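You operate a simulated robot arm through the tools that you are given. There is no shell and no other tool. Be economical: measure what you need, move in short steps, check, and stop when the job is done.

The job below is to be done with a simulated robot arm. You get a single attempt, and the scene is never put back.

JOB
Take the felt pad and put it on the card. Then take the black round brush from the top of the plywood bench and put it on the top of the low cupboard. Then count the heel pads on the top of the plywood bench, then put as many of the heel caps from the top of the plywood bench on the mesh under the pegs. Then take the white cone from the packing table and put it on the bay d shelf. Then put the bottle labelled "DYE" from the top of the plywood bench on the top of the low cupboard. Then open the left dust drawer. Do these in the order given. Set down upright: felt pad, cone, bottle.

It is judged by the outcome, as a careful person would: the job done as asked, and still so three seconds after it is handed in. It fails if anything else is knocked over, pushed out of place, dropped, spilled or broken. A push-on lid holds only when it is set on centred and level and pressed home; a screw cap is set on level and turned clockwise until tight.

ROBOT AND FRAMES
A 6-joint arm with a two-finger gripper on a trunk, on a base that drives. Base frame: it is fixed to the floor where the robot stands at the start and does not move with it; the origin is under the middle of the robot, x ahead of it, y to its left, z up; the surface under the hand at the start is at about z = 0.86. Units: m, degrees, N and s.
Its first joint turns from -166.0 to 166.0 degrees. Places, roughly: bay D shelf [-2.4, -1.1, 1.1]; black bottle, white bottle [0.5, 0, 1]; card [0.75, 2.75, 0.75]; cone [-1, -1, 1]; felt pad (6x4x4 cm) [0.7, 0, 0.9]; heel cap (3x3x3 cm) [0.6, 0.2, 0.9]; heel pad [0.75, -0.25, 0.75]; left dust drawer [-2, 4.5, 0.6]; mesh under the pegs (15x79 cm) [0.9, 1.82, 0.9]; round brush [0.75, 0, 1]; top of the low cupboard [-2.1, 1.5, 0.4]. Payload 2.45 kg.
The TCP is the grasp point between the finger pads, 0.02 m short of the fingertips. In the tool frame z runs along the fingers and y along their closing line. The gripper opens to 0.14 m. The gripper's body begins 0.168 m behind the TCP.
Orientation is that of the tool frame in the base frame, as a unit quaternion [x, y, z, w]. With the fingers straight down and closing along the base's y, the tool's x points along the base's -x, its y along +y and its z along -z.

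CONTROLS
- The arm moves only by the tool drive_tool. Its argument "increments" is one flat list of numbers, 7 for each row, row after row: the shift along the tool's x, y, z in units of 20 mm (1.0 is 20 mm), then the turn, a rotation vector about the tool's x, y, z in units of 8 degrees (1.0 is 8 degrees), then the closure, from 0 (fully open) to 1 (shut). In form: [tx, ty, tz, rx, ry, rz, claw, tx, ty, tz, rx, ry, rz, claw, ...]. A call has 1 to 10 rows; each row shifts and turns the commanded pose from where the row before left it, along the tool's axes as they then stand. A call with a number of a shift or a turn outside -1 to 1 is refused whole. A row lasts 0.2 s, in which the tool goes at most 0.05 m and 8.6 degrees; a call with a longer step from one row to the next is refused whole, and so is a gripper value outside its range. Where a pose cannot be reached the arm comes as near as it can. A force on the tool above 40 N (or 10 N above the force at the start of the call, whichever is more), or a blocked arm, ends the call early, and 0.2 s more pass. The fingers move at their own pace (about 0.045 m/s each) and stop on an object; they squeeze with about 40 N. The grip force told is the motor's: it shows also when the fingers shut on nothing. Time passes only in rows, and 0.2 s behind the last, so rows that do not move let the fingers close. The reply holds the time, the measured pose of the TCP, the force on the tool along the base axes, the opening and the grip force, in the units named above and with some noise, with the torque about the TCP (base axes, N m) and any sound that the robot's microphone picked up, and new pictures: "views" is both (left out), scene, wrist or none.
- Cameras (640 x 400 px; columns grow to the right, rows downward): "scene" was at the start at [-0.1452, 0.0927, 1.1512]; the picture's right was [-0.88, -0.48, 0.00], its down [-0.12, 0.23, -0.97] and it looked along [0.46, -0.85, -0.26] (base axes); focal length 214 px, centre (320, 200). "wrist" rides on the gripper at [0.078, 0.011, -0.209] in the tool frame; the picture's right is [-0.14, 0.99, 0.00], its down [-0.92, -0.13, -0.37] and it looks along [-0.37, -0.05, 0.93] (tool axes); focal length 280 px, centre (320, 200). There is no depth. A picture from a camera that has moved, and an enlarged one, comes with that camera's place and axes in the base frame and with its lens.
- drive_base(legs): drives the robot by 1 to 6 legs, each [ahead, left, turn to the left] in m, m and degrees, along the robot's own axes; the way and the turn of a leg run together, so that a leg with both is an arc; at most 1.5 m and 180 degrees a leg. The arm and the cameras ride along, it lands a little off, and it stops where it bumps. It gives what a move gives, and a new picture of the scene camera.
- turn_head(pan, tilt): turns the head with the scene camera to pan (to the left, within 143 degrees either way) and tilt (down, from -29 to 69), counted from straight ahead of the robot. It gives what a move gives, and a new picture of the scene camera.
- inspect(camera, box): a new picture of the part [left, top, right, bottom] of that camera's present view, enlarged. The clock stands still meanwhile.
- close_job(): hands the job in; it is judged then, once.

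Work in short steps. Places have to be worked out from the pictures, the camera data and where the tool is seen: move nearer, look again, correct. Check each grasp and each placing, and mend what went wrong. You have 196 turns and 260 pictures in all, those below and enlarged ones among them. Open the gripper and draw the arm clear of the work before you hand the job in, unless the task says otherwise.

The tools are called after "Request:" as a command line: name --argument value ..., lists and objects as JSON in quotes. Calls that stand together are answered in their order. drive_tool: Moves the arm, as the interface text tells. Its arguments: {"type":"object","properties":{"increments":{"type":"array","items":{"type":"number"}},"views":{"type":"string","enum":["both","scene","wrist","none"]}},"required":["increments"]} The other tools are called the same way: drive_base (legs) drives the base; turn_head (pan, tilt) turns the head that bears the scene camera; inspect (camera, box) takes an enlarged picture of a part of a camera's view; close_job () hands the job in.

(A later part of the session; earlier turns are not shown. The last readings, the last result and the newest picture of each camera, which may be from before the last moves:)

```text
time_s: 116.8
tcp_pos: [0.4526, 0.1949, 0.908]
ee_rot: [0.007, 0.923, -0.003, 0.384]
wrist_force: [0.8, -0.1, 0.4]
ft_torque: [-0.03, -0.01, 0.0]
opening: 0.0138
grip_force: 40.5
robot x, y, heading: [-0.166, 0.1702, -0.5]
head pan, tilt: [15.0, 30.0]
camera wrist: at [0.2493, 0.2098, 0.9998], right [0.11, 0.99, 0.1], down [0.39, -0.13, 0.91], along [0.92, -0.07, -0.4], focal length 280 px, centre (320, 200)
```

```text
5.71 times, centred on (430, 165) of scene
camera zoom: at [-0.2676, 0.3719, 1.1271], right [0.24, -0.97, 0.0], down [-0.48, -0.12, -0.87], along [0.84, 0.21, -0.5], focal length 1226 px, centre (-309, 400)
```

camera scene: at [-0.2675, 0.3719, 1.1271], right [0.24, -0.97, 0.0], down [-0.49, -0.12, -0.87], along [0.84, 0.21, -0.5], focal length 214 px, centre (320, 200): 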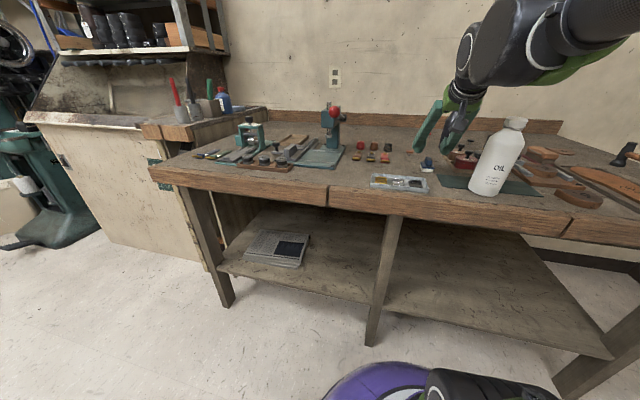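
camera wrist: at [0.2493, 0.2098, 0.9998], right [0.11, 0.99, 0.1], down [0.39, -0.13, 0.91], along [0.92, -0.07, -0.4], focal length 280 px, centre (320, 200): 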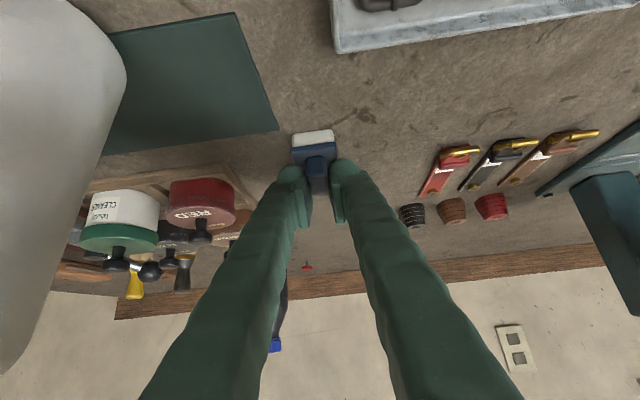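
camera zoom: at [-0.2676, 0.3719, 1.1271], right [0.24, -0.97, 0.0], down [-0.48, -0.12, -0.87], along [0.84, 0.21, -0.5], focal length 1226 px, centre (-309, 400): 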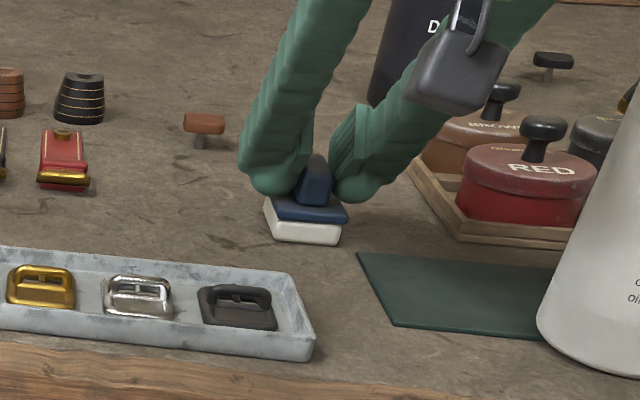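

Good grip. Lift vertically and check.

Request:
drive_tool --increments '[-0.35, 0, -0.35, 0, 0, 0, 1, -0.35, 0, -0.35, 0, 0, 0, 1, -0.7, 0, -0.7, 0, 0, 0, 1, -0.7, 0, -0.7, 0, 0, 0, 1, -0.7, 0, -0.7, 0, 0, 0, 1, -0.7, 0, -0.7, 0, 0, 0, 1, -0.7, 0, -0.7, 0, 0, 0, 1]' --views "wrist"

Request:
inspect --camera "scene" --box '[360, 70, 480, 150]'

```text
time_s: 118.4
tcp_pos: [0.4504, 0.1948, 1.0271]
ee_rot: [0.007, 0.923, -0.003, 0.384]
wrist_force: [0.4, -0.6, -0.7]
ft_torque: [-0.01, 0.01, 0.03]
opening: 0.0141
grip_force: 39.9
robot x, y, heading: [-0.1684, 0.1707, -0.7]
head pan, tilt: [15.0, 30.0]
camera wrist: at [0.2494, 0.2097, 1.119], right [0.11, 0.99, 0.1], down [0.39, -0.13, 0.91], along [0.92, -0.07, -0.4], focal length 280 px, centre (320, 200)
```

wrist: 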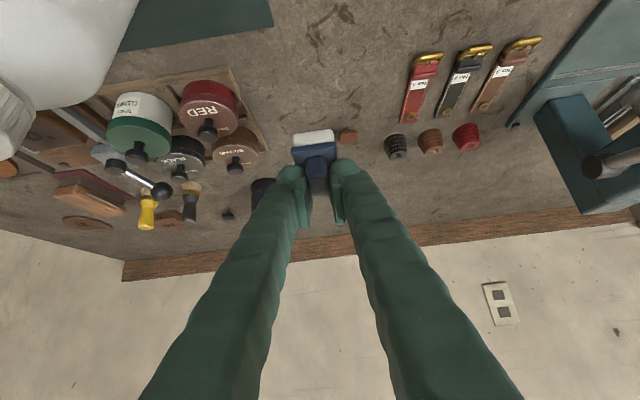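

```text
5.00 times, centred on (420, 110) of scene
camera zoom: at [-0.2677, 0.3719, 1.1271], right [0.24, -0.97, 0.0], down [-0.48, -0.12, -0.87], along [0.84, 0.21, -0.5], focal length 1072 px, centre (-180, 650)
```

zoom: 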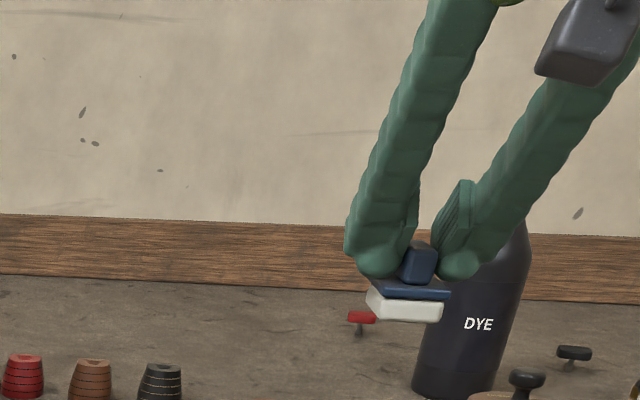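

Level and held. Drive to the machine (back off, strafe, come forward partly).

Request:
drive_base --legs '[[-0.3, 0, 0.7], [0, 1.4, 0], [0, 1.18, 0]]'

Request:
turn_head --pan 0 --tilt 15

```text
time_s: 132.6
tcp_pos: [0.1557, 2.7663, 1.0259]
ee_rot: [0.002, 0.924, -0.001, 0.384]
wrist_force: [-0.2, 0.4, -0.4]
ft_torque: [0.03, -0.02, -0.02]
opening: 0.0141
grip_force: 39.7
robot x, y, heading: [-0.4633, 2.7334, -0.1]
head pan, tilt: [15.0, 30.0]
camera scene: at [-0.5655, 2.9355, 1.1271], right [0.25, -0.97, 0.0], down [-0.48, -0.13, -0.87], along [0.84, 0.22, -0.5], focal length 214 px, centre (320, 200)
```

scene: 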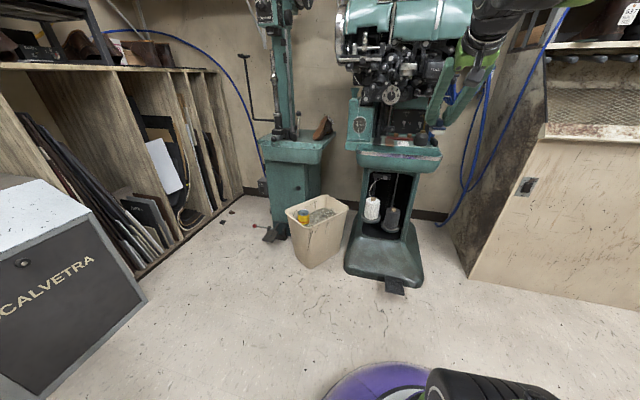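

```text
time_s: 133.3
tcp_pos: [0.1554, 2.7664, 1.0266]
ee_rot: [0.003, 0.924, -0.002, 0.383]
wrist_force: [-0.4, 0.1, 0.5]
ft_torque: [-0.03, 0.01, 0.0]
opening: 0.0139
grip_force: 40.3
robot x, y, heading: [-0.4668, 2.7373, -0.5]
head pan, tilt: [0.0, 15.0]
camera scene: at [-0.5596, 2.9121, 1.1513], right [0.0, -1.0, 0.0], down [-0.26, 0.0, -0.97], along [0.97, 0.0, -0.26], focal length 214 px, centre (320, 200)
```

scene: 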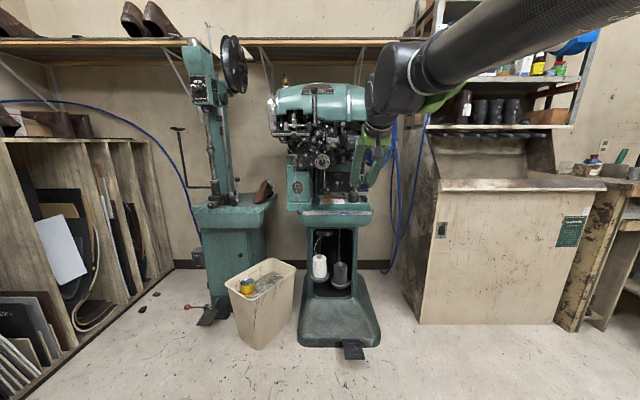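

Forward 0.25 m and check clearance.

Request:
drive_base --legs '[[0.25, 0.02, 0.3]]'

Request:
turn_head --pan 10 --tilt 15

Request:
drive_tool --increments '[0, 0, 0, 0, 0, 0, 1]' --views "wrist"

```text
time_s: 135.2
tcp_pos: [0.4058, 2.7891, 1.0272]
ee_rot: [-0.001, 0.924, 0.0, 0.383]
wrist_force: [-0.4, 0.2, -0.4]
ft_torque: [-0.04, 0.0, 0.03]
opening: 0.0141
grip_force: 39.5
robot x, y, heading: [-0.2145, 2.756, 0.1]
head pan, tilt: [0.0, 15.0]
camera scene: at [-0.3104, 2.9309, 1.1513], right [0.0, -1.0, 0.0], down [-0.26, 0.0, -0.97], along [0.97, 0.0, -0.26], focal length 214 px, centre (320, 200)
```

scene: 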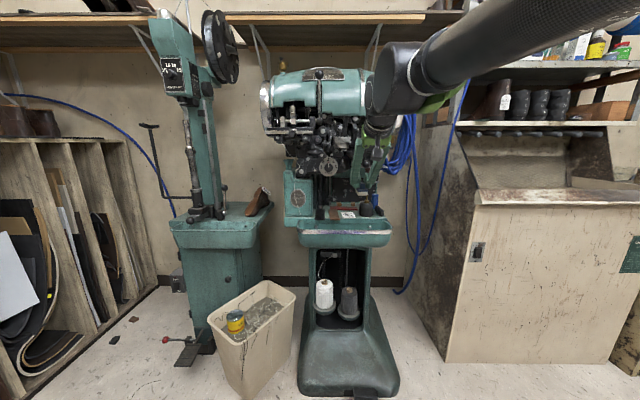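

```text
time_s: 135.9
tcp_pos: [0.4057, 2.7902, 1.0263]
ee_rot: [0.0, 0.924, -0.001, 0.383]
wrist_force: [-0.4, -0.6, 0.3]
ft_torque: [0.03, -0.01, 0.0]
opening: 0.014
grip_force: 40.2
robot x, y, heading: [-0.2123, 2.7564, -0.0]
head pan, tilt: [10.0, 15.0]
camera scene: at [-0.3119, 2.9471, 1.1513], right [0.17, -0.98, 0.0], down [-0.25, -0.04, -0.97], along [0.95, 0.17, -0.26], focal length 214 px, centre (320, 200)
```

scene: 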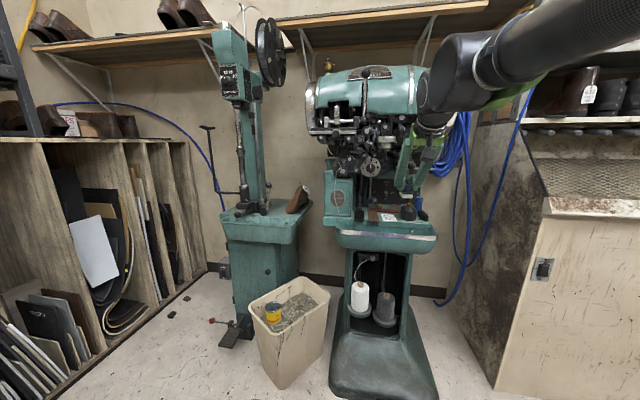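

```text
time_s: 136.3
tcp_pos: [0.4054, 2.7894, 1.0263]
ee_rot: [0.0, 0.923, 0.0, 0.384]
wrist_force: [0.0, 0.0, -0.4]
ft_torque: [-0.02, 0.02, 0.0]
opening: 0.0139
grip_force: 40.4
robot x, y, heading: [-0.21, 2.756, 0.1]
head pan, tilt: [10.0, 15.0]
camera wrist: at [0.2033, 2.8009, 1.1186], right [0.1, 0.99, 0.1], down [0.39, -0.13, 0.91], along [0.92, -0.05, -0.4], focal length 280 px, centre (320, 200)
```

wrist: 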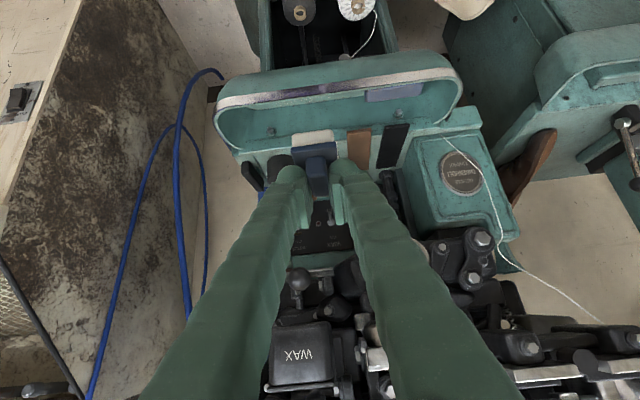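

Clear so far. Base forward 0.1 m more to have reach.

Request:
drive_base --legs '[[0.1, 0, 0]]'

Request:
drive_tool --increments '[0, 0, 0, 0, 0, 0, 1]' --views "wrist"

```text
time_s: 137.4
tcp_pos: [0.5051, 2.7878, 1.0261]
ee_rot: [-0.001, 0.924, 0.0, 0.382]
wrist_force: [-0.3, 0.0, -0.6]
ft_torque: [-0.01, -0.02, 0.01]
opening: 0.0142
grip_force: 39.9
robot x, y, heading: [-0.11, 2.7543, -0.0]
head pan, tilt: [10.0, 15.0]
camera scene: at [-0.2121, 2.9472, 1.1513], right [0.17, -0.98, 0.0], down [-0.25, -0.05, -0.97], along [0.95, 0.17, -0.26], focal length 214 px, centre (320, 200)
```

scene: 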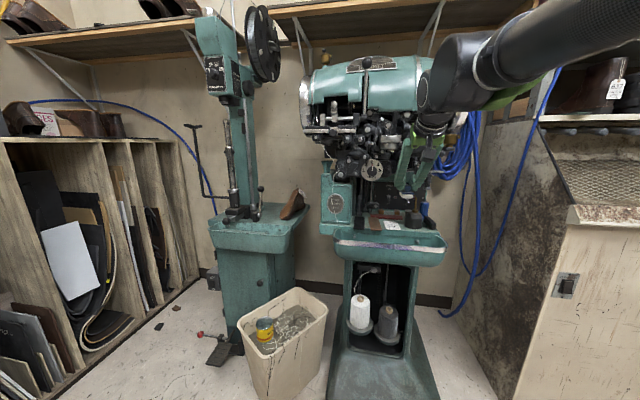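

```text
time_s: 137.8
tcp_pos: [0.5056, 2.7893, 1.0269]
ee_rot: [-0.001, 0.924, 0.0, 0.383]
wrist_force: [-0.3, -0.6, -0.7]
ft_torque: [0.01, -0.04, 0.0]
opening: 0.0142
grip_force: 39.7
robot x, y, heading: [-0.1134, 2.7552, 0.1]
head pan, tilt: [10.0, 15.0]
camera wrist: at [0.3031, 2.8008, 1.1187], right [0.1, 0.99, 0.1], down [0.39, -0.13, 0.91], along [0.92, -0.05, -0.4], focal length 280 px, centre (320, 200)
```

wrist: 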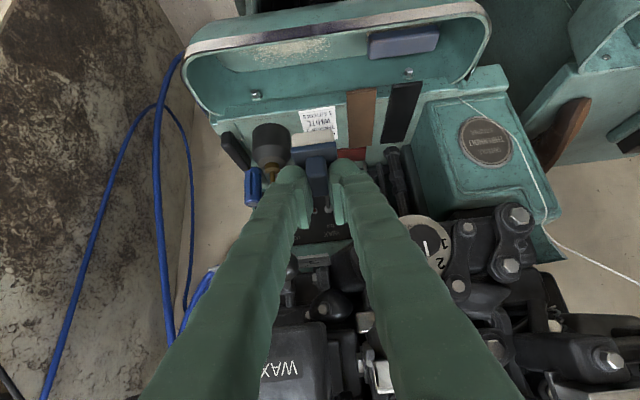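

Card centre measured at (0.704, 2.793). Approach along the tool axis most of the way.

Request:
drive_tool --increments '[-0.1, 0.1, 1, 0, 0, 0, 1, -0.1, 0.1, 1, 0, 0, 0, 1, -0.1, 0, 1, 0, 0, 0, 1, -0.1, 0, 1, 0, 0, 0, 1, -0.1, 0, 1, 0, 0, 0, 1, -0.1, 0, 1, 0, 0, 0, 1, -0.1, 0, 1, 0, 0, 0, 1, -0.1, 0, 1, 0, 0, 0, 1, 0, 0, 1, 0, 0, 0, 1]' --views "both"

Request:
inspect --camera "scene" --box '[320, 130, 460, 240]'

```text
time_s: 139.8
tcp_pos: [0.6439, 2.7937, 0.9093]
ee_rot: [-0.001, 0.923, 0.0, 0.384]
wrist_force: [0.1, -0.1, -0.1]
ft_torque: [0.01, -0.01, 0.0]
opening: 0.014
grip_force: 40.2
robot x, y, heading: [-0.1127, 2.7535, 0.1]
head pan, tilt: [10.0, 15.0]
camera scene: at [-0.2121, 2.9472, 1.1513], right [0.17, -0.98, 0.0], down [-0.25, -0.05, -0.97], along [0.95, 0.17, -0.26], focal length 214 px, centre (320, 200)
camera wrist: at [0.4415, 2.8048, 1.0024], right [0.1, 0.99, 0.1], down [0.39, -0.13, 0.91], along [0.92, -0.05, -0.4], focal length 280 px, centre (320, 200)
```

scene: 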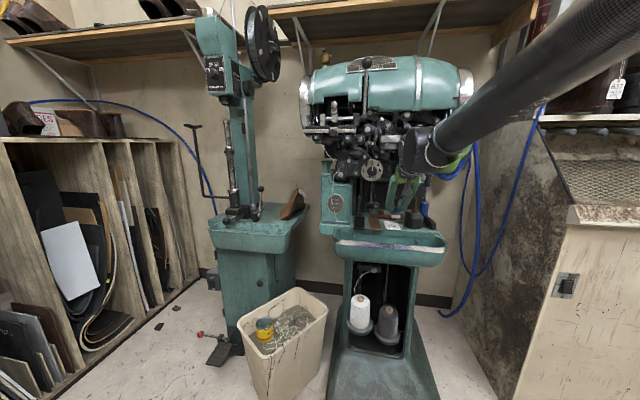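
wrist: 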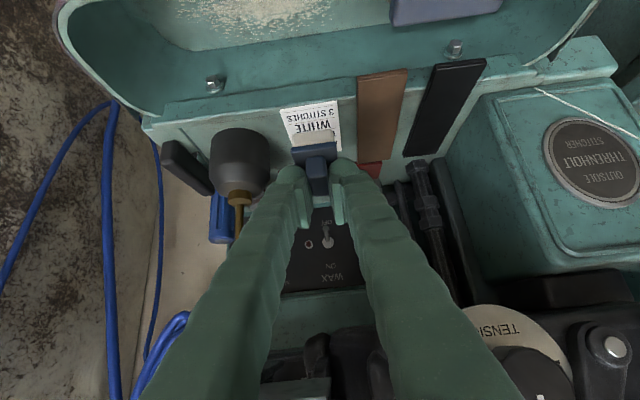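

```text
3.64 times, centred on (390, 185) of scene
camera zoom: at [-0.2121, 2.9472, 1.1513], right [0.17, -0.98, 0.0], down [-0.25, -0.05, -0.97], along [0.95, 0.17, -0.26], focal length 780 px, centre (66, 254)
```

zoom: 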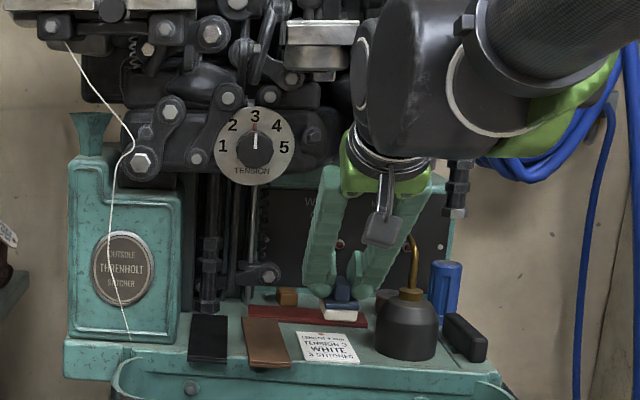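

Well aligned above the card. Continue down slowly.

Request:
drive_tool --increments '[0, -0.05, 1, 0, 0, 0, 1, 0, 0, 1, 0, 0, 0, 1, 0, 0, 1, 0, 0, 0, 1, 0, 0, 0.5, 0, 0, 0, 1]' --views "both"

Request:
inspect --camera "scene" --box '[350, 170, 450, 250]'

```text
time_s: 140.8
tcp_pos: [0.6935, 2.7927, 0.8618]
ee_rot: [-0.001, 0.924, 0.0, 0.383]
wrist_force: [-0.4, 0.9, -1.1]
ft_torque: [0.02, -0.03, -0.01]
opening: 0.0141
grip_force: 40.2
robot x, y, heading: [-0.1124, 2.756, -0.2]
head pan, tilt: [10.0, 15.0]
camera scene: at [-0.212, 2.9472, 1.1513], right [0.17, -0.98, 0.0], down [-0.26, -0.05, -0.97], along [0.95, 0.17, -0.26], focal length 214 px, centre (320, 200)
camera wrist: at [0.4914, 2.8043, 0.9528], right [0.1, 0.99, 0.1], down [0.39, -0.13, 0.91], along [0.92, -0.05, -0.4], focal length 280 px, centre (320, 200)
```

scene: 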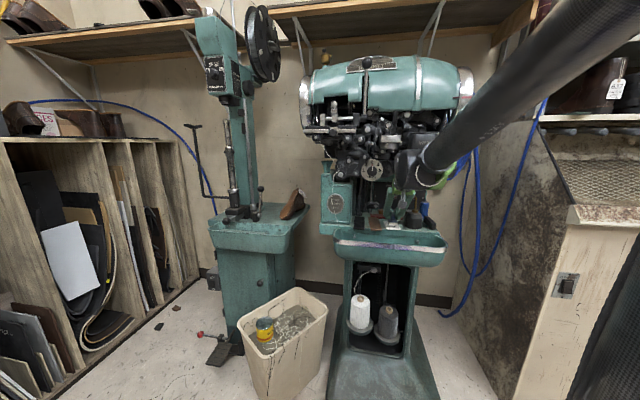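
wrist: 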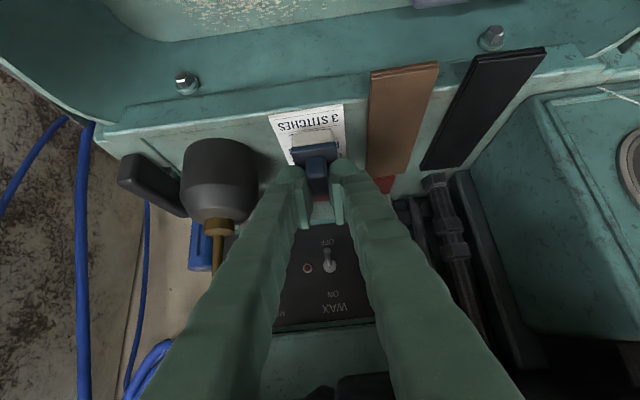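

```text
5.00 times, centred on (400, 210) of scene
camera zoom: at [-0.212, 2.9472, 1.1513], right [0.17, -0.98, 0.0], down [-0.26, -0.05, -0.97], along [0.95, 0.17, -0.26], focal length 1072 px, centre (-80, 150)
```

zoom: 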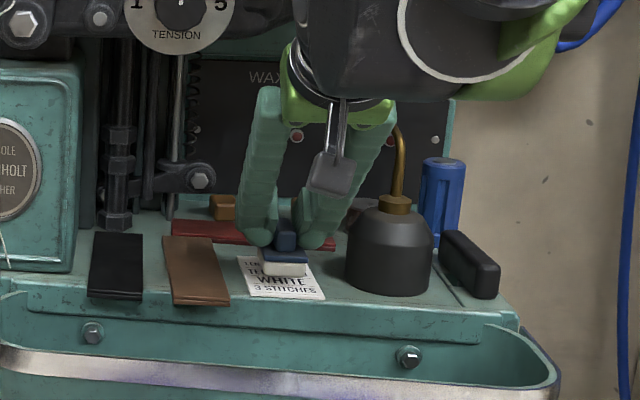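

Nearly down. Lower in 2 mm steps.

Request:
drive_tool --increments '[0.05, 0, 0.15, 0, 0, 0, 1, 0.07, 0, 0.07, 0, 0, 0, 1, 0.07, 0, 0.07, 0, 0, 0, 1, 0.03, 0, 0.03, 0, 0, 0, 1]' --views "none"

Request:
inspect --camera "scene" --box '[350, 170, 450, 250]'

```text
time_s: 141.8
tcp_pos: [0.6952, 2.7919, 0.8539]
ee_rot: [0.0, 0.924, -0.001, 0.383]
wrist_force: [0.6, 0.1, -0.2]
ft_torque: [-0.02, -0.02, -0.01]
opening: 0.0142
grip_force: 39.9
robot x, y, heading: [-0.1154, 2.7543, -0.1]
head pan, tilt: [10.0, 15.0]
```

```text
5.00 times, centred on (400, 210) of scene
camera zoom: at [-0.212, 2.9472, 1.1513], right [0.17, -0.98, 0.0], down [-0.26, -0.05, -0.97], along [0.95, 0.17, -0.26], focal length 1072 px, centre (-80, 150)
```

zoom: 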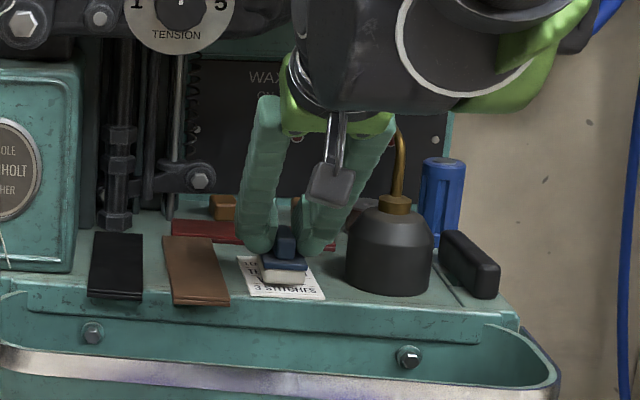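

Request:
drive_tool --increments '[0.035, 0, 0.035, 0, 0, 0, 1, 0.035, 0, 0.035, 0, 0, 0, 1, 0, 0, 0, 0, 0, 0, 1]' --views "none"

```text
time_s: 142.6
tcp_pos: [0.6948, 2.7932, 0.8518]
ee_rot: [0.0, 0.923, -0.001, 0.384]
wrist_force: [-0.6, -0.2, 0.1]
ft_torque: [-0.04, 0.0, -0.02]
opening: 0.014
grip_force: 40.2
robot x, y, heading: [-0.1153, 2.7565, -0.1]
head pan, tilt: [10.0, 15.0]
```

Request:
drive_tool --increments '[0.035, 0, 0.035, 0, 0, 0, 1, 0.035, 0, 0.035, 0, 0, 0, 1, 0, 0, 0, 0, 0, 0, 1]' --views "none"

Request:
inspect --camera "scene" --box '[370, 190, 420, 230]'

```text
time_s: 143.4
tcp_pos: [0.6946, 2.7932, 0.8491]
ee_rot: [0.0, 0.923, 0.0, 0.384]
wrist_force: [0.3, 0.1, -0.5]
ft_torque: [0.01, 0.02, 0.01]
opening: 0.0143
grip_force: 39.6
robot x, y, heading: [-0.112, 2.7572, 0.2]
head pan, tilt: [10.0, 15.0]
```

```text
10.00 times, centred on (395, 210) of scene
camera zoom: at [-0.212, 2.9472, 1.1513], right [0.17, -0.98, 0.0], down [-0.26, -0.05, -0.97], along [0.95, 0.17, -0.26], focal length 2145 px, centre (-430, 100)
```

zoom: 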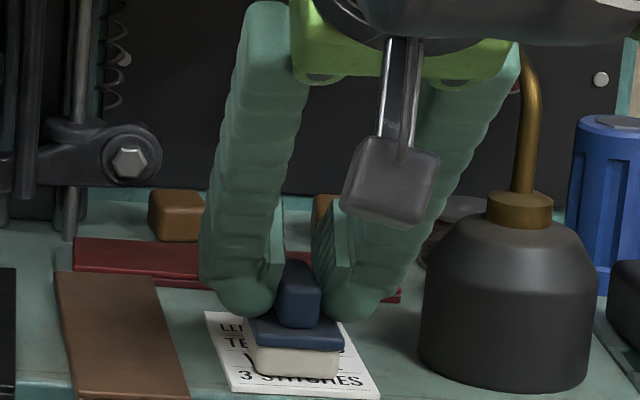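

Looks almost touching; a bit more.

Request:
drive_tool --increments '[0.035, 0, 0.035, 0, 0, 0, 1, 0, 0, 0, 0, 0, 0, 1]' --views "none"

Request:
drive_tool --increments '[0.035, 0, 0.035, 0, 0, 0, 1, 0, 0, 0, 0, 0, 0, 1]' --views "none"

Request:
drive_tool --increments '[0.035, 0, 0.035, 0, 0, 0, 1, 0, 0, 0, 0, 0, 0, 1]' --views "none"

```text
time_s: 144.0
tcp_pos: [0.6956, 2.792, 0.8492]
ee_rot: [0.0, 0.924, -0.001, 0.383]
wrist_force: [0.0, -0.2, -0.9]
ft_torque: [0.0, -0.01, -0.01]
opening: 0.0141
grip_force: 40.0
robot x, y, heading: [-0.1163, 2.753, 0.2]
head pan, tilt: [10.0, 15.0]
```

```text
time_s: 144.6
tcp_pos: [0.6958, 2.7921, 0.8491]
ee_rot: [-0.001, 0.924, -0.001, 0.383]
wrist_force: [0.3, 0.4, 7.5]
ft_torque: [0.01, -0.01, -0.03]
opening: 0.0138
grip_force: 39.9
robot x, y, heading: [-0.1143, 2.7563, -0.3]
head pan, tilt: [10.0, 15.0]
```

```text
time_s: 145.2
tcp_pos: [0.695, 2.792, 0.8479]
ee_rot: [0.0, 0.924, 0.0, 0.383]
wrist_force: [1.2, 0.0, 19.7]
ft_torque: [0.02, -0.01, -0.01]
opening: 0.0138
grip_force: 39.9
robot x, y, heading: [-0.1144, 2.7578, 0.1]
head pan, tilt: [10.0, 15.0]
```

Contact made. Release slightly and withdraw along the tool axis.

Request:
drive_tool --increments '[0, 0, 0, 0, 0, 0, 0.75, 0, 0, 0, 0, 0, 0, 0.75, -0.2, 0, -0.5, 0, 0, 0, 0.75, -0.2, 0, -1, 0, 0, 0, 0.75, 0, 0, -1, 0, 0, 0, 0.75, 0, 0, -1, 0, 0, 0, 0.75, 0, 0, -1, 0, 0, 0, 0.75, 0, 0, -1, 0, 0, 0, 0.75]' --views "both"

Request:
inspect --camera "scene" --box '[350, 170, 450, 250]'

```text
time_s: 147.0
tcp_pos: [0.6224, 2.7919, 0.9301]
ee_rot: [0.0, 0.923, -0.001, 0.384]
wrist_force: [-0.5, 0.5, 0.1]
ft_torque: [0.03, -0.02, 0.04]
opening: 0.0349
grip_force: 0.0
robot x, y, heading: [-0.1141, 2.7556, 0.2]
head pan, tilt: [10.0, 15.0]
camera scene: at [-0.212, 2.9472, 1.1513], right [0.17, -0.98, 0.0], down [-0.26, -0.05, -0.97], along [0.95, 0.17, -0.26], focal length 214 px, centre (320, 200)
camera wrist: at [0.4216, 2.8036, 1.022], right [0.1, 0.99, 0.1], down [0.39, -0.13, 0.91], along [0.92, -0.05, -0.4], focal length 280 px, centre (320, 200)
```

scene: 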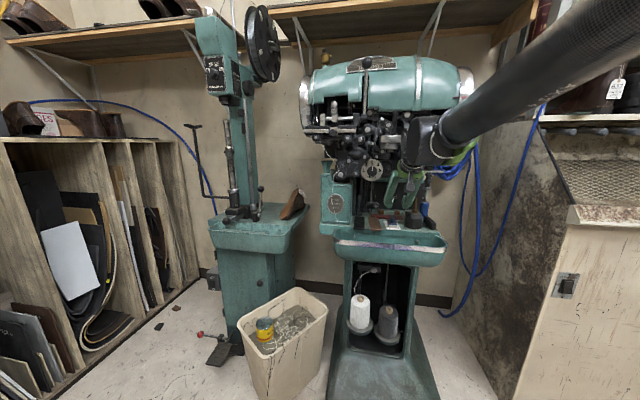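
wrist: 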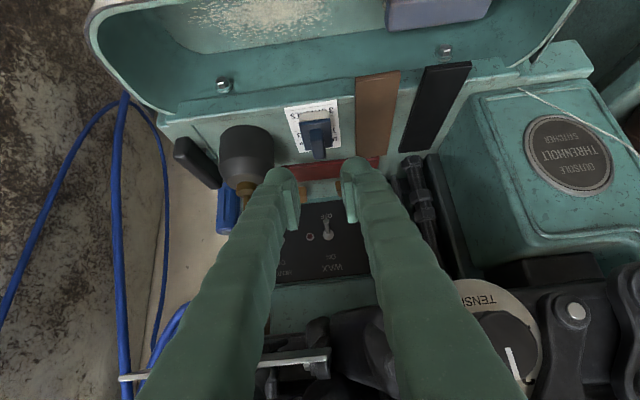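

```text
5.00 times, centred on (400, 210) of scene
camera zoom: at [-0.212, 2.9472, 1.1513], right [0.17, -0.98, 0.0], down [-0.26, -0.05, -0.97], along [0.95, 0.17, -0.26], focal length 1072 px, centre (-80, 150)
```

zoom: 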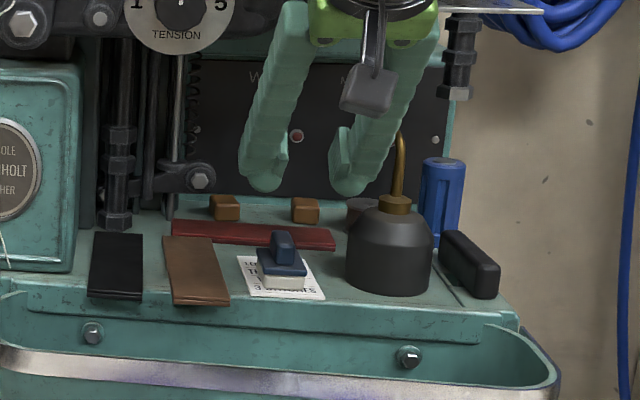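

Felt pad sits on the card. Withdraw further, back off, and untilt the tool.

Request:
drive_tool --increments '[0, 0, -1, 0, 0, 0, 0.75, 0, 0, -1, 0, 0, 0, 0.75, 0, 0, -1, 0, 0, 0, 0.75, 0, 0, -1, 0, 0, 0, 0.75, 0, 0, -1, 0, 0, 0, 0.75, 0, 0, -1, 0, 0, 0, 0.75, 0, 0, -1, 0, 0, 0, 0.75]' --views "none"

Request:
drive_base --legs '[[-0.3, 0, 0], [0, -1.4, 0], [0, -1.25, 0]]'

Request:
drive_tool --increments '[0, 0, 0, 0, 1, 0, 0.5, 0, 0, 0, 0, 1, 0, 0.5, 0, 0, 0, 0, 1, 0, 0.5, 0, 0, 0, 0, 1, 0, 0.5, 0, 0, 0, 0, 1, 0, 0.5, 0, 0, 0, 0, 0.62, 0, 0.5, 0, 0, -1, 0, 0, 0, 0.5, 0, 0, -1, 0, 0, 0, 0.5]' --views "none"

```text
time_s: 148.6
tcp_pos: [0.524, 2.7926, 1.0292]
ee_rot: [0.0, 0.924, -0.001, 0.383]
wrist_force: [0.0, 0.0, 0.0]
ft_torque: [0.0, 0.0, 0.0]
opening: 0.0349
grip_force: 0.0
robot x, y, heading: [-0.1139, 2.7544, 0.1]
head pan, tilt: [10.0, 15.0]
```

```text
time_s: 163.2
tcp_pos: [0.2375, 0.1509, 1.0287]
ee_rot: [-0.005, 0.924, 0.002, 0.383]
wrist_force: [-0.1, 0.6, 0.6]
ft_torque: [0.0, 0.0, -0.02]
opening: 0.0351
grip_force: 0.0
robot x, y, heading: [-0.4006, 0.1065, 0.6]
head pan, tilt: [10.0, 15.0]
camera scene: at [-0.4997, 0.2987, 1.1513], right [0.18, -0.98, 0.0], down [-0.25, -0.05, -0.97], along [0.95, 0.18, -0.26], focal length 214 px, centre (320, 200)
```

scene: 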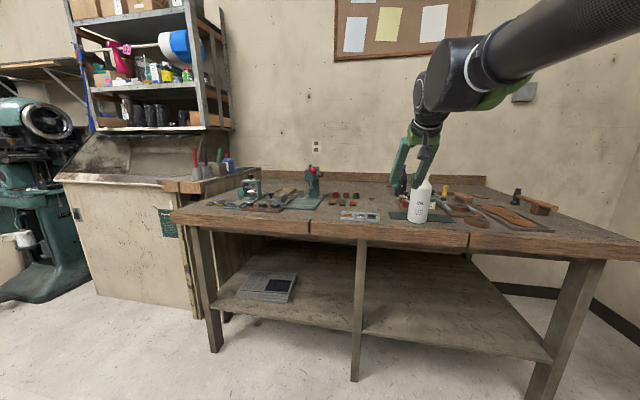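

```text
time_s: 165.0
tcp_pos: [0.2383, 0.1504, 1.0686]
ee_rot: [-0.005, 1.0, 0.0, 0.001]
wrist_force: [-0.5, -0.4, -0.7]
ft_torque: [0.01, 0.0, 0.03]
opening: 0.0699
grip_force: 0.0
robot x, y, heading: [-0.3998, 0.1112, 0.7]
head pan, tilt: [10.0, 15.0]
```

Raise the hand, drive up to the bench, and move over the black brush.

Request:
drive_tool --increments '[0, 0, -1, 0, 0, 0, 0.5, 0, 0, -1, 0, 0, 0, 0.5, 0, 0, -1, 0, 0, 0, 0.5, 0, 0, -1, 0, 0, 0, 0.5, 0, 0, -1, 0, 0, 0, 0.5, 0, 0, -1, 0, 0, 0, 0.5, 0, 0, -1, 0, 0, 0, 0.5]' --views "none"

Request:
drive_base --legs '[[0.38, -0.2, -0.7]]'

Request:
drive_tool --increments '[-0.5, 0, 0, 0, 0, 0, 0.5, -0.5, 0, 0, 0, 0, 0, 0.5]' --views "wrist"

```text
time_s: 166.6
tcp_pos: [0.2378, 0.1498, 1.2098]
ee_rot: [-0.005, 1.0, 0.0, 0.0]
wrist_force: [-0.1, 0.0, 1.0]
ft_torque: [-0.03, -0.01, -0.05]
opening: 0.0701
grip_force: 0.2
robot x, y, heading: [-0.402, 0.1103, 0.5]
head pan, tilt: [10.0, 15.0]
```

```text
time_s: 169.2
tcp_pos: [0.6213, -0.0597, 1.2091]
ee_rot: [0.004, 1.0, 0.0, 0.001]
wrist_force: [0.9, -1.2, -0.5]
ft_torque: [0.02, 0.02, -0.01]
opening: 0.07
grip_force: 0.1
robot x, y, heading: [-0.0163, -0.0913, -0.5]
head pan, tilt: [10.0, 15.0]
camera scene: at [-0.113, 0.1011, 1.1513], right [0.17, -0.99, 0.0], down [-0.26, -0.04, -0.97], along [0.95, 0.16, -0.26], focal length 214 px, centre (320, 200)
```

scene: 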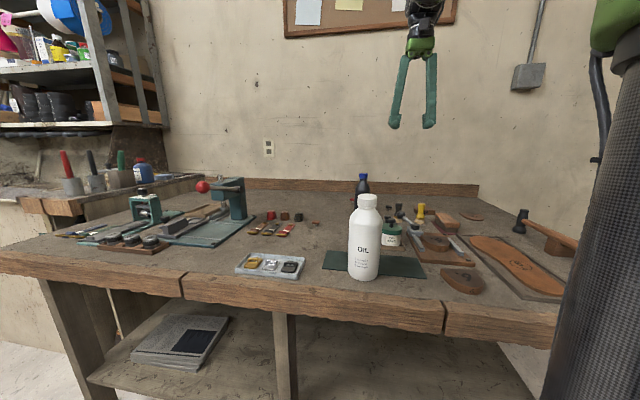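

```text
time_s: 169.8
tcp_pos: [0.6419, -0.0592, 1.2093]
ee_rot: [0.003, 1.0, -0.001, 0.002]
wrist_force: [0.5, -0.6, 0.3]
ft_torque: [0.0, -0.01, 0.02]
opening: 0.07
grip_force: 0.1
robot x, y, heading: [-0.0182, -0.0924, -0.3]
head pan, tilt: [10.0, 15.0]
camera wrist: at [0.5643, -0.0468, 1.4176], right [0.14, 0.99, 0.0], down [0.92, -0.13, 0.37], along [0.37, -0.05, -0.93], focal length 280 px, centre (320, 200)
```

wrist: 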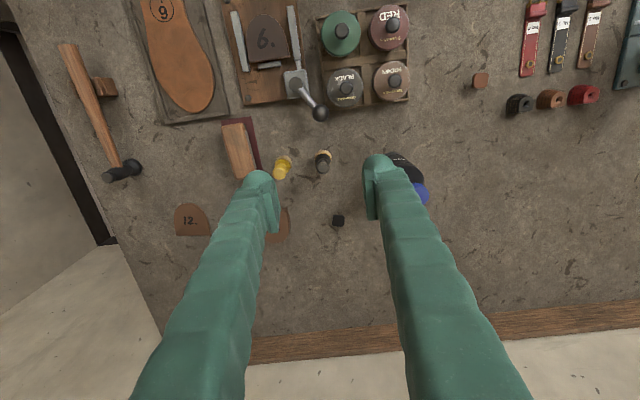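

Black brush at ≈(0.688, −0.056). Move above and descend partway.

Request:
drive_tool --increments '[-1, 0.15, 1, 0, 0, 0, 0.6, -1, 0, 1, 0, 0, 0, 0.6, -0.3, 0, 1, 0, 0, 0, 0.6, 0, 0, 1, 0, 0, 0, 0.6, 0, 0, 1, 0, 0, 0, 0.6, 0, 0, 1, 0, 0, 0, 0.6, 0, 0, 1, 0, 0, 0, 0.6, 0, 0, 1, 0, 0, 0, 0.6, 0, 0, 1, 0, 0, 0, 0.6, 0, 0, 1, 0, 0, 0, 0.6]' --views "wrist"

Request:
inspect --camera "wrist" --box '[250, 100, 390, 210]'

```text
time_s: 172.0
tcp_pos: [0.6882, -0.0567, 1.0092]
ee_rot: [0.003, 1.0, -0.001, 0.002]
wrist_force: [-0.5, 0.3, -0.6]
ft_torque: [-0.02, 0.0, -0.01]
opening: 0.0563
grip_force: 0.1
robot x, y, heading: [-0.0186, -0.0927, -0.4]
head pan, tilt: [10.0, 15.0]
camera wrist: at [0.6106, -0.0449, 1.2177], right [0.14, 0.99, 0.0], down [0.92, -0.13, 0.37], along [0.37, -0.05, -0.93], focal length 280 px, centre (320, 200)
```

wrist: 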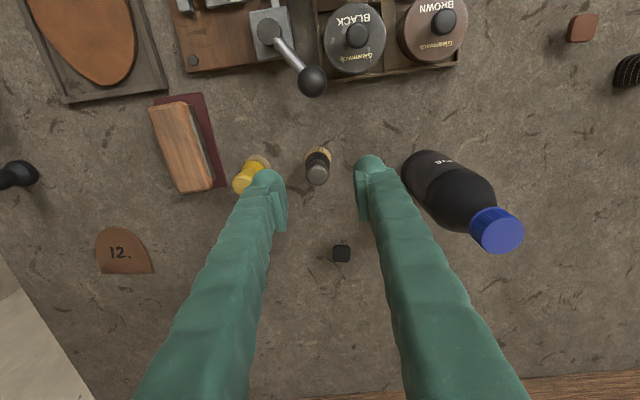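

```text
3.64 times, centred on (320, 155) of wrist
camera zoom: at [0.6106, -0.0449, 1.2177], right [0.14, 0.99, 0.0], down [0.92, -0.13, 0.37], along [0.37, -0.05, -0.93], focal length 1020 px, centre (320, 364)
```

zoom: 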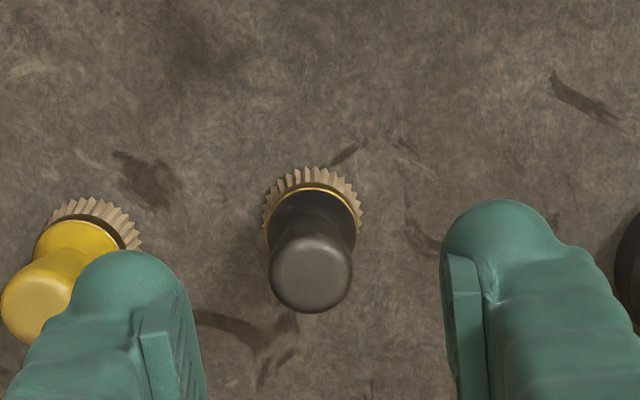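

Slight correction and descend to grip the handle.

Request:
drive_tool --increments '[-0.3, -0.05, 1, 0, 0, 0, 0.6, 0, 0, 1, 0, 0, 0, 0.6, 0, 0, 1, 0, 0, 0, 0.6, 0, 0, 1, 0, 0, 0, 0.6, 0, 0, 0.6, 0, 0, 0, 0.6, 0, 0, 0, 0, 0, 0, 1, 0, 0, 0, 0, 0, 0, 1, 0, 0, 0, 0, 0, 0, 1, 0, 0, 0, 0, 0, 0, 1]' --views "wrist"

```text
time_s: 174.0
tcp_pos: [0.6942, -0.0581, 0.9173]
ee_rot: [0.004, 1.0, -0.001, 0.001]
wrist_force: [-0.2, 0.4, -0.5]
ft_torque: [0.02, 0.01, 0.0]
opening: 0.0187
grip_force: 39.8
robot x, y, heading: [-0.0167, -0.0908, -0.4]
head pan, tilt: [10.0, 15.0]
camera wrist: at [0.6166, -0.046, 1.1259], right [0.14, 0.99, 0.0], down [0.92, -0.13, 0.37], along [0.37, -0.05, -0.93], focal length 280 px, centre (320, 200)
```

wrist: 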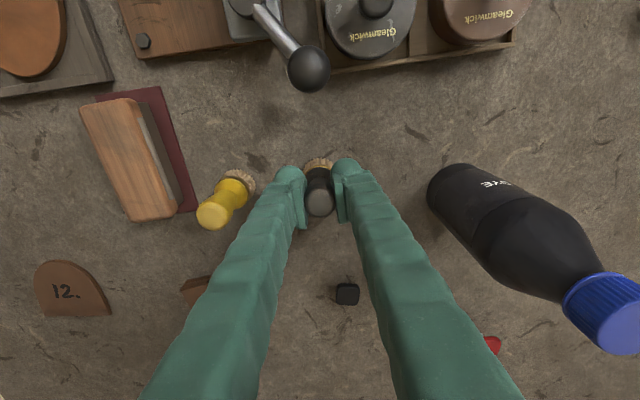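

Gripped the handle (1.9 cm). Lift and check.

Request:
drive_tool --increments '[0, 0, -0.5, 0, 0, 0, 1, 0, 0, -1, 0, 0, 0, 1, 0, 0, -1, 0, 0, 0, 1, 0, 0, -1, 0, 0, 0, 1, 0, 0, -1, 0, 0, 0, 1, 0, 0, -1, 0, 0, 0, 1, 0, 0, -1, 0, 0, 0, 1, 0, 0, -1, 0, 0, 0, 1, 0, 0, -1, 0, 0, 0, 1, 0, 0, -1, 0, 0, 0, 1]' --views "both"

```text
time_s: 176.2
tcp_pos: [0.6921, -0.0574, 1.1078]
ee_rot: [0.003, 1.0, -0.001, 0.0]
wrist_force: [0.0, 0.4, 0.6]
ft_torque: [0.0, -0.02, -0.06]
opening: 0.0187
grip_force: 40.6
robot x, y, heading: [-0.0157, -0.0886, -0.4]
head pan, tilt: [10.0, 15.0]
camera scene: at [-0.113, 0.1011, 1.1513], right [0.17, -0.99, 0.0], down [-0.26, -0.04, -0.97], along [0.95, 0.16, -0.26], focal length 214 px, centre (320, 200)
camera wrist: at [0.6163, -0.0453, 1.316], right [0.14, 0.99, 0.0], down [0.92, -0.13, 0.37], along [0.37, -0.05, -0.93], focal length 280 px, centre (320, 200)
```

scene: 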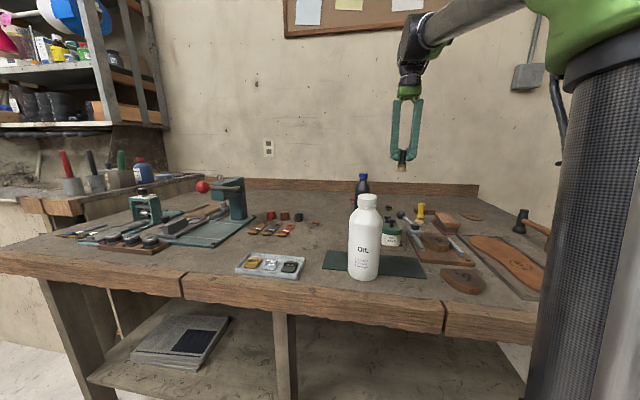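
wrist: 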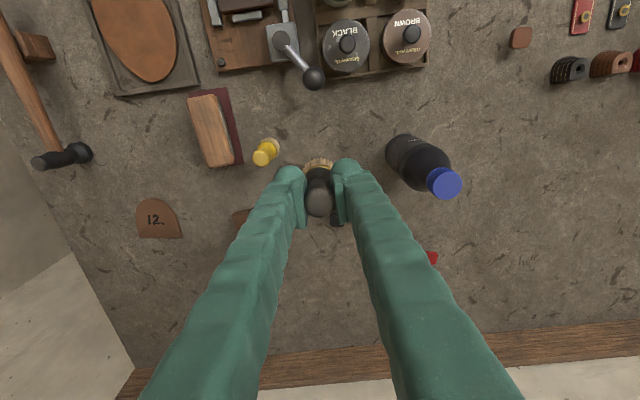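

Held. Raise a little, retract, then back off and turn left toward the low cupboard.

Request:
drive_tool --increments '[0, 0, -1, 0, 0, 0, 1, 0, 0, -1, 0, 0, 0, 1, 1, 0, -1, 0, 0, 0, 1, 1, 0, -1, 0, 0, 0, 1, 1, 0, 0, 0, 0, 0, 1, 1, 0, 0, 0, 0, 0, 1, 1, 0, 0, 0, 0, 0, 1, 1, 0, 0, 0, 0, 0, 1, 1, 0, 0, 0, 0, 0, 1, 1, 0, 0, 0, 0, 0, 1]' --views "none"

Request:
drive_base --legs '[[-0.6, 0, 0], [0, 0, 90]]'

Request:
turn_head --pan 40 --tilt 20

```text
time_s: 178.4
tcp_pos: [0.5337, -0.0561, 1.1873]
ee_rot: [0.003, 1.0, 0.0, 0.002]
wrist_force: [1.1, 0.1, -0.6]
ft_torque: [0.01, 0.05, 0.02]
opening: 0.0186
grip_force: 40.2
robot x, y, heading: [-0.0162, -0.0874, -0.1]
head pan, tilt: [10.0, 15.0]
```

```text
time_s: 185.6
tcp_pos: [-0.6556, 0.4658, 1.1873]
ee_rot: [-0.705, 0.709, 0.0, 0.001]
wrist_force: [0.6, 0.1, -0.8]
ft_torque: [0.0, 0.01, -0.03]
opening: 0.0189
grip_force: 40.2
robot x, y, heading: [-0.6224, -0.0865, 89.4]
head pan, tilt: [10.0, 15.0]
camera scene: at [-0.8136, -0.1814, 1.1513], right [0.99, 0.17, 0.0], down [0.04, -0.26, -0.97], along [-0.16, 0.95, -0.26], focal length 214 px, centre (320, 200)
```

scene: 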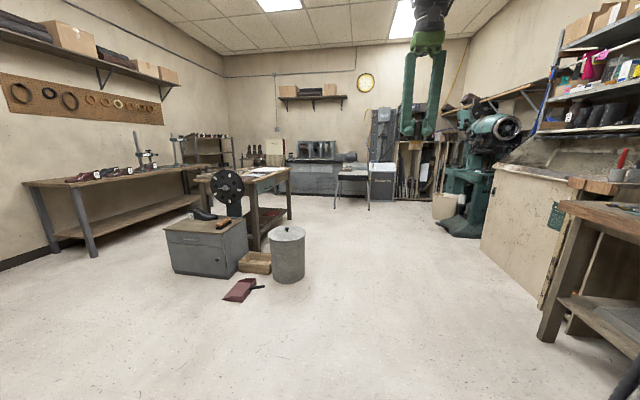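

```text
time_s: 186.6
tcp_pos: [-0.6559, 0.4657, 1.1868]
ee_rot: [-0.704, 0.71, 0.0, 0.001]
wrist_force: [0.3, 0.0, -0.3]
ft_torque: [-0.01, 0.01, 0.0]
opening: 0.0189
grip_force: 40.1
robot x, y, heading: [-0.6186, -0.0878, 89.3]
head pan, tilt: [40.0, 20.0]
camera scene: at [-0.8573, -0.2016, 1.1432], right [0.77, 0.64, 0.0], down [0.22, -0.26, -0.94], along [-0.6, 0.72, -0.34], focal length 214 px, centre (320, 200)
```

scene: 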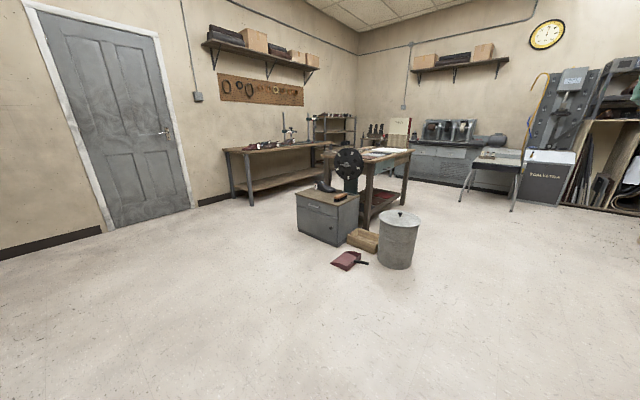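

The cupboard front faces −y at y≈1.28. Drive left 1.45 m and forward.

Request:
drive_base --legs '[[0, 1.45, 0.6], [0.55, 0, 0]]'

Request:
turn_head --pan 0 --tilt 35

Request:
drive_tool --increments '[0, 0, 0, 0, 0, 0, 1]' --views "wrist"

```text
time_s: 196.6
tcp_pos: [-2.0988, 1.0255, 1.1874]
ee_rot: [-0.703, 0.712, 0.001, 0.002]
wrist_force: [0.0, 0.9, 0.5]
ft_torque: [0.01, 0.01, 0.0]
opening: 0.0187
grip_force: 39.6
robot x, y, heading: [-2.0678, 0.4762, 89.3]
head pan, tilt: [40.0, 20.0]
camera scene: at [-2.3036, 0.3593, 1.1432], right [0.77, 0.63, 0.0], down [0.22, -0.26, -0.94], along [-0.6, 0.73, -0.34], focal length 214 px, centre (320, 200)
```

scene: 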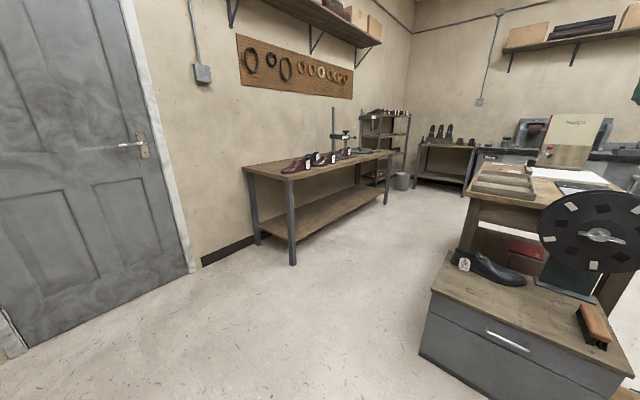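

```text
time_s: 197.6
tcp_pos: [-2.0986, 1.0258, 1.187]
ee_rot: [-0.703, 0.711, -0.001, 0.002]
wrist_force: [0.9, 0.1, -1.8]
ft_torque: [0.01, -0.02, 0.03]
opening: 0.0184
grip_force: 39.9
robot x, y, heading: [-2.0683, 0.4718, 89.2]
head pan, tilt: [0.0, 35.0]
camera scene: at [-2.2436, 0.3753, 1.1194], right [1.0, -0.01, 0.0], down [-0.01, -0.57, -0.82], along [0.01, 0.82, -0.57], focal length 214 px, centre (320, 200)
```

scene: 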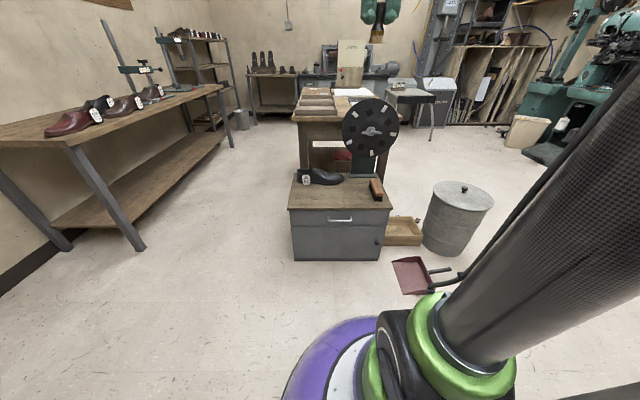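

```text
time_s: 198.0
tcp_pos: [-2.0984, 1.0248, 1.1872]
ee_rot: [-0.703, 0.711, 0.0, 0.0]
wrist_force: [-0.3, -1.0, 0.0]
ft_torque: [0.01, 0.01, 0.04]
opening: 0.0191
grip_force: 39.5
robot x, y, heading: [-2.0699, 0.4762, 89.3]
head pan, tilt: [0.0, 35.0]
camera wrist: at [-2.1096, 0.9477, 1.3958], right [-0.99, 0.15, 0.0], down [0.14, 0.92, 0.37], along [0.06, 0.37, -0.93], focal length 280 px, centre (320, 200)
```

wrist: 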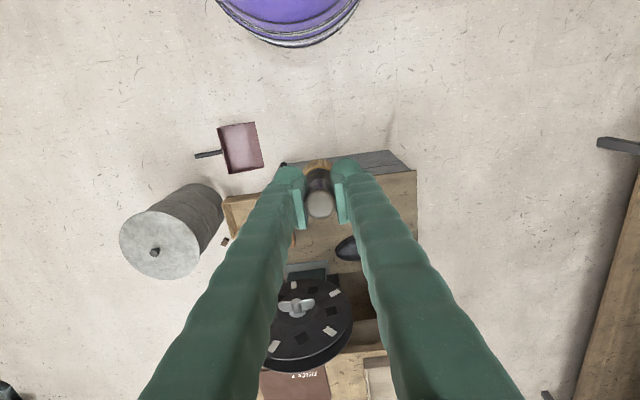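

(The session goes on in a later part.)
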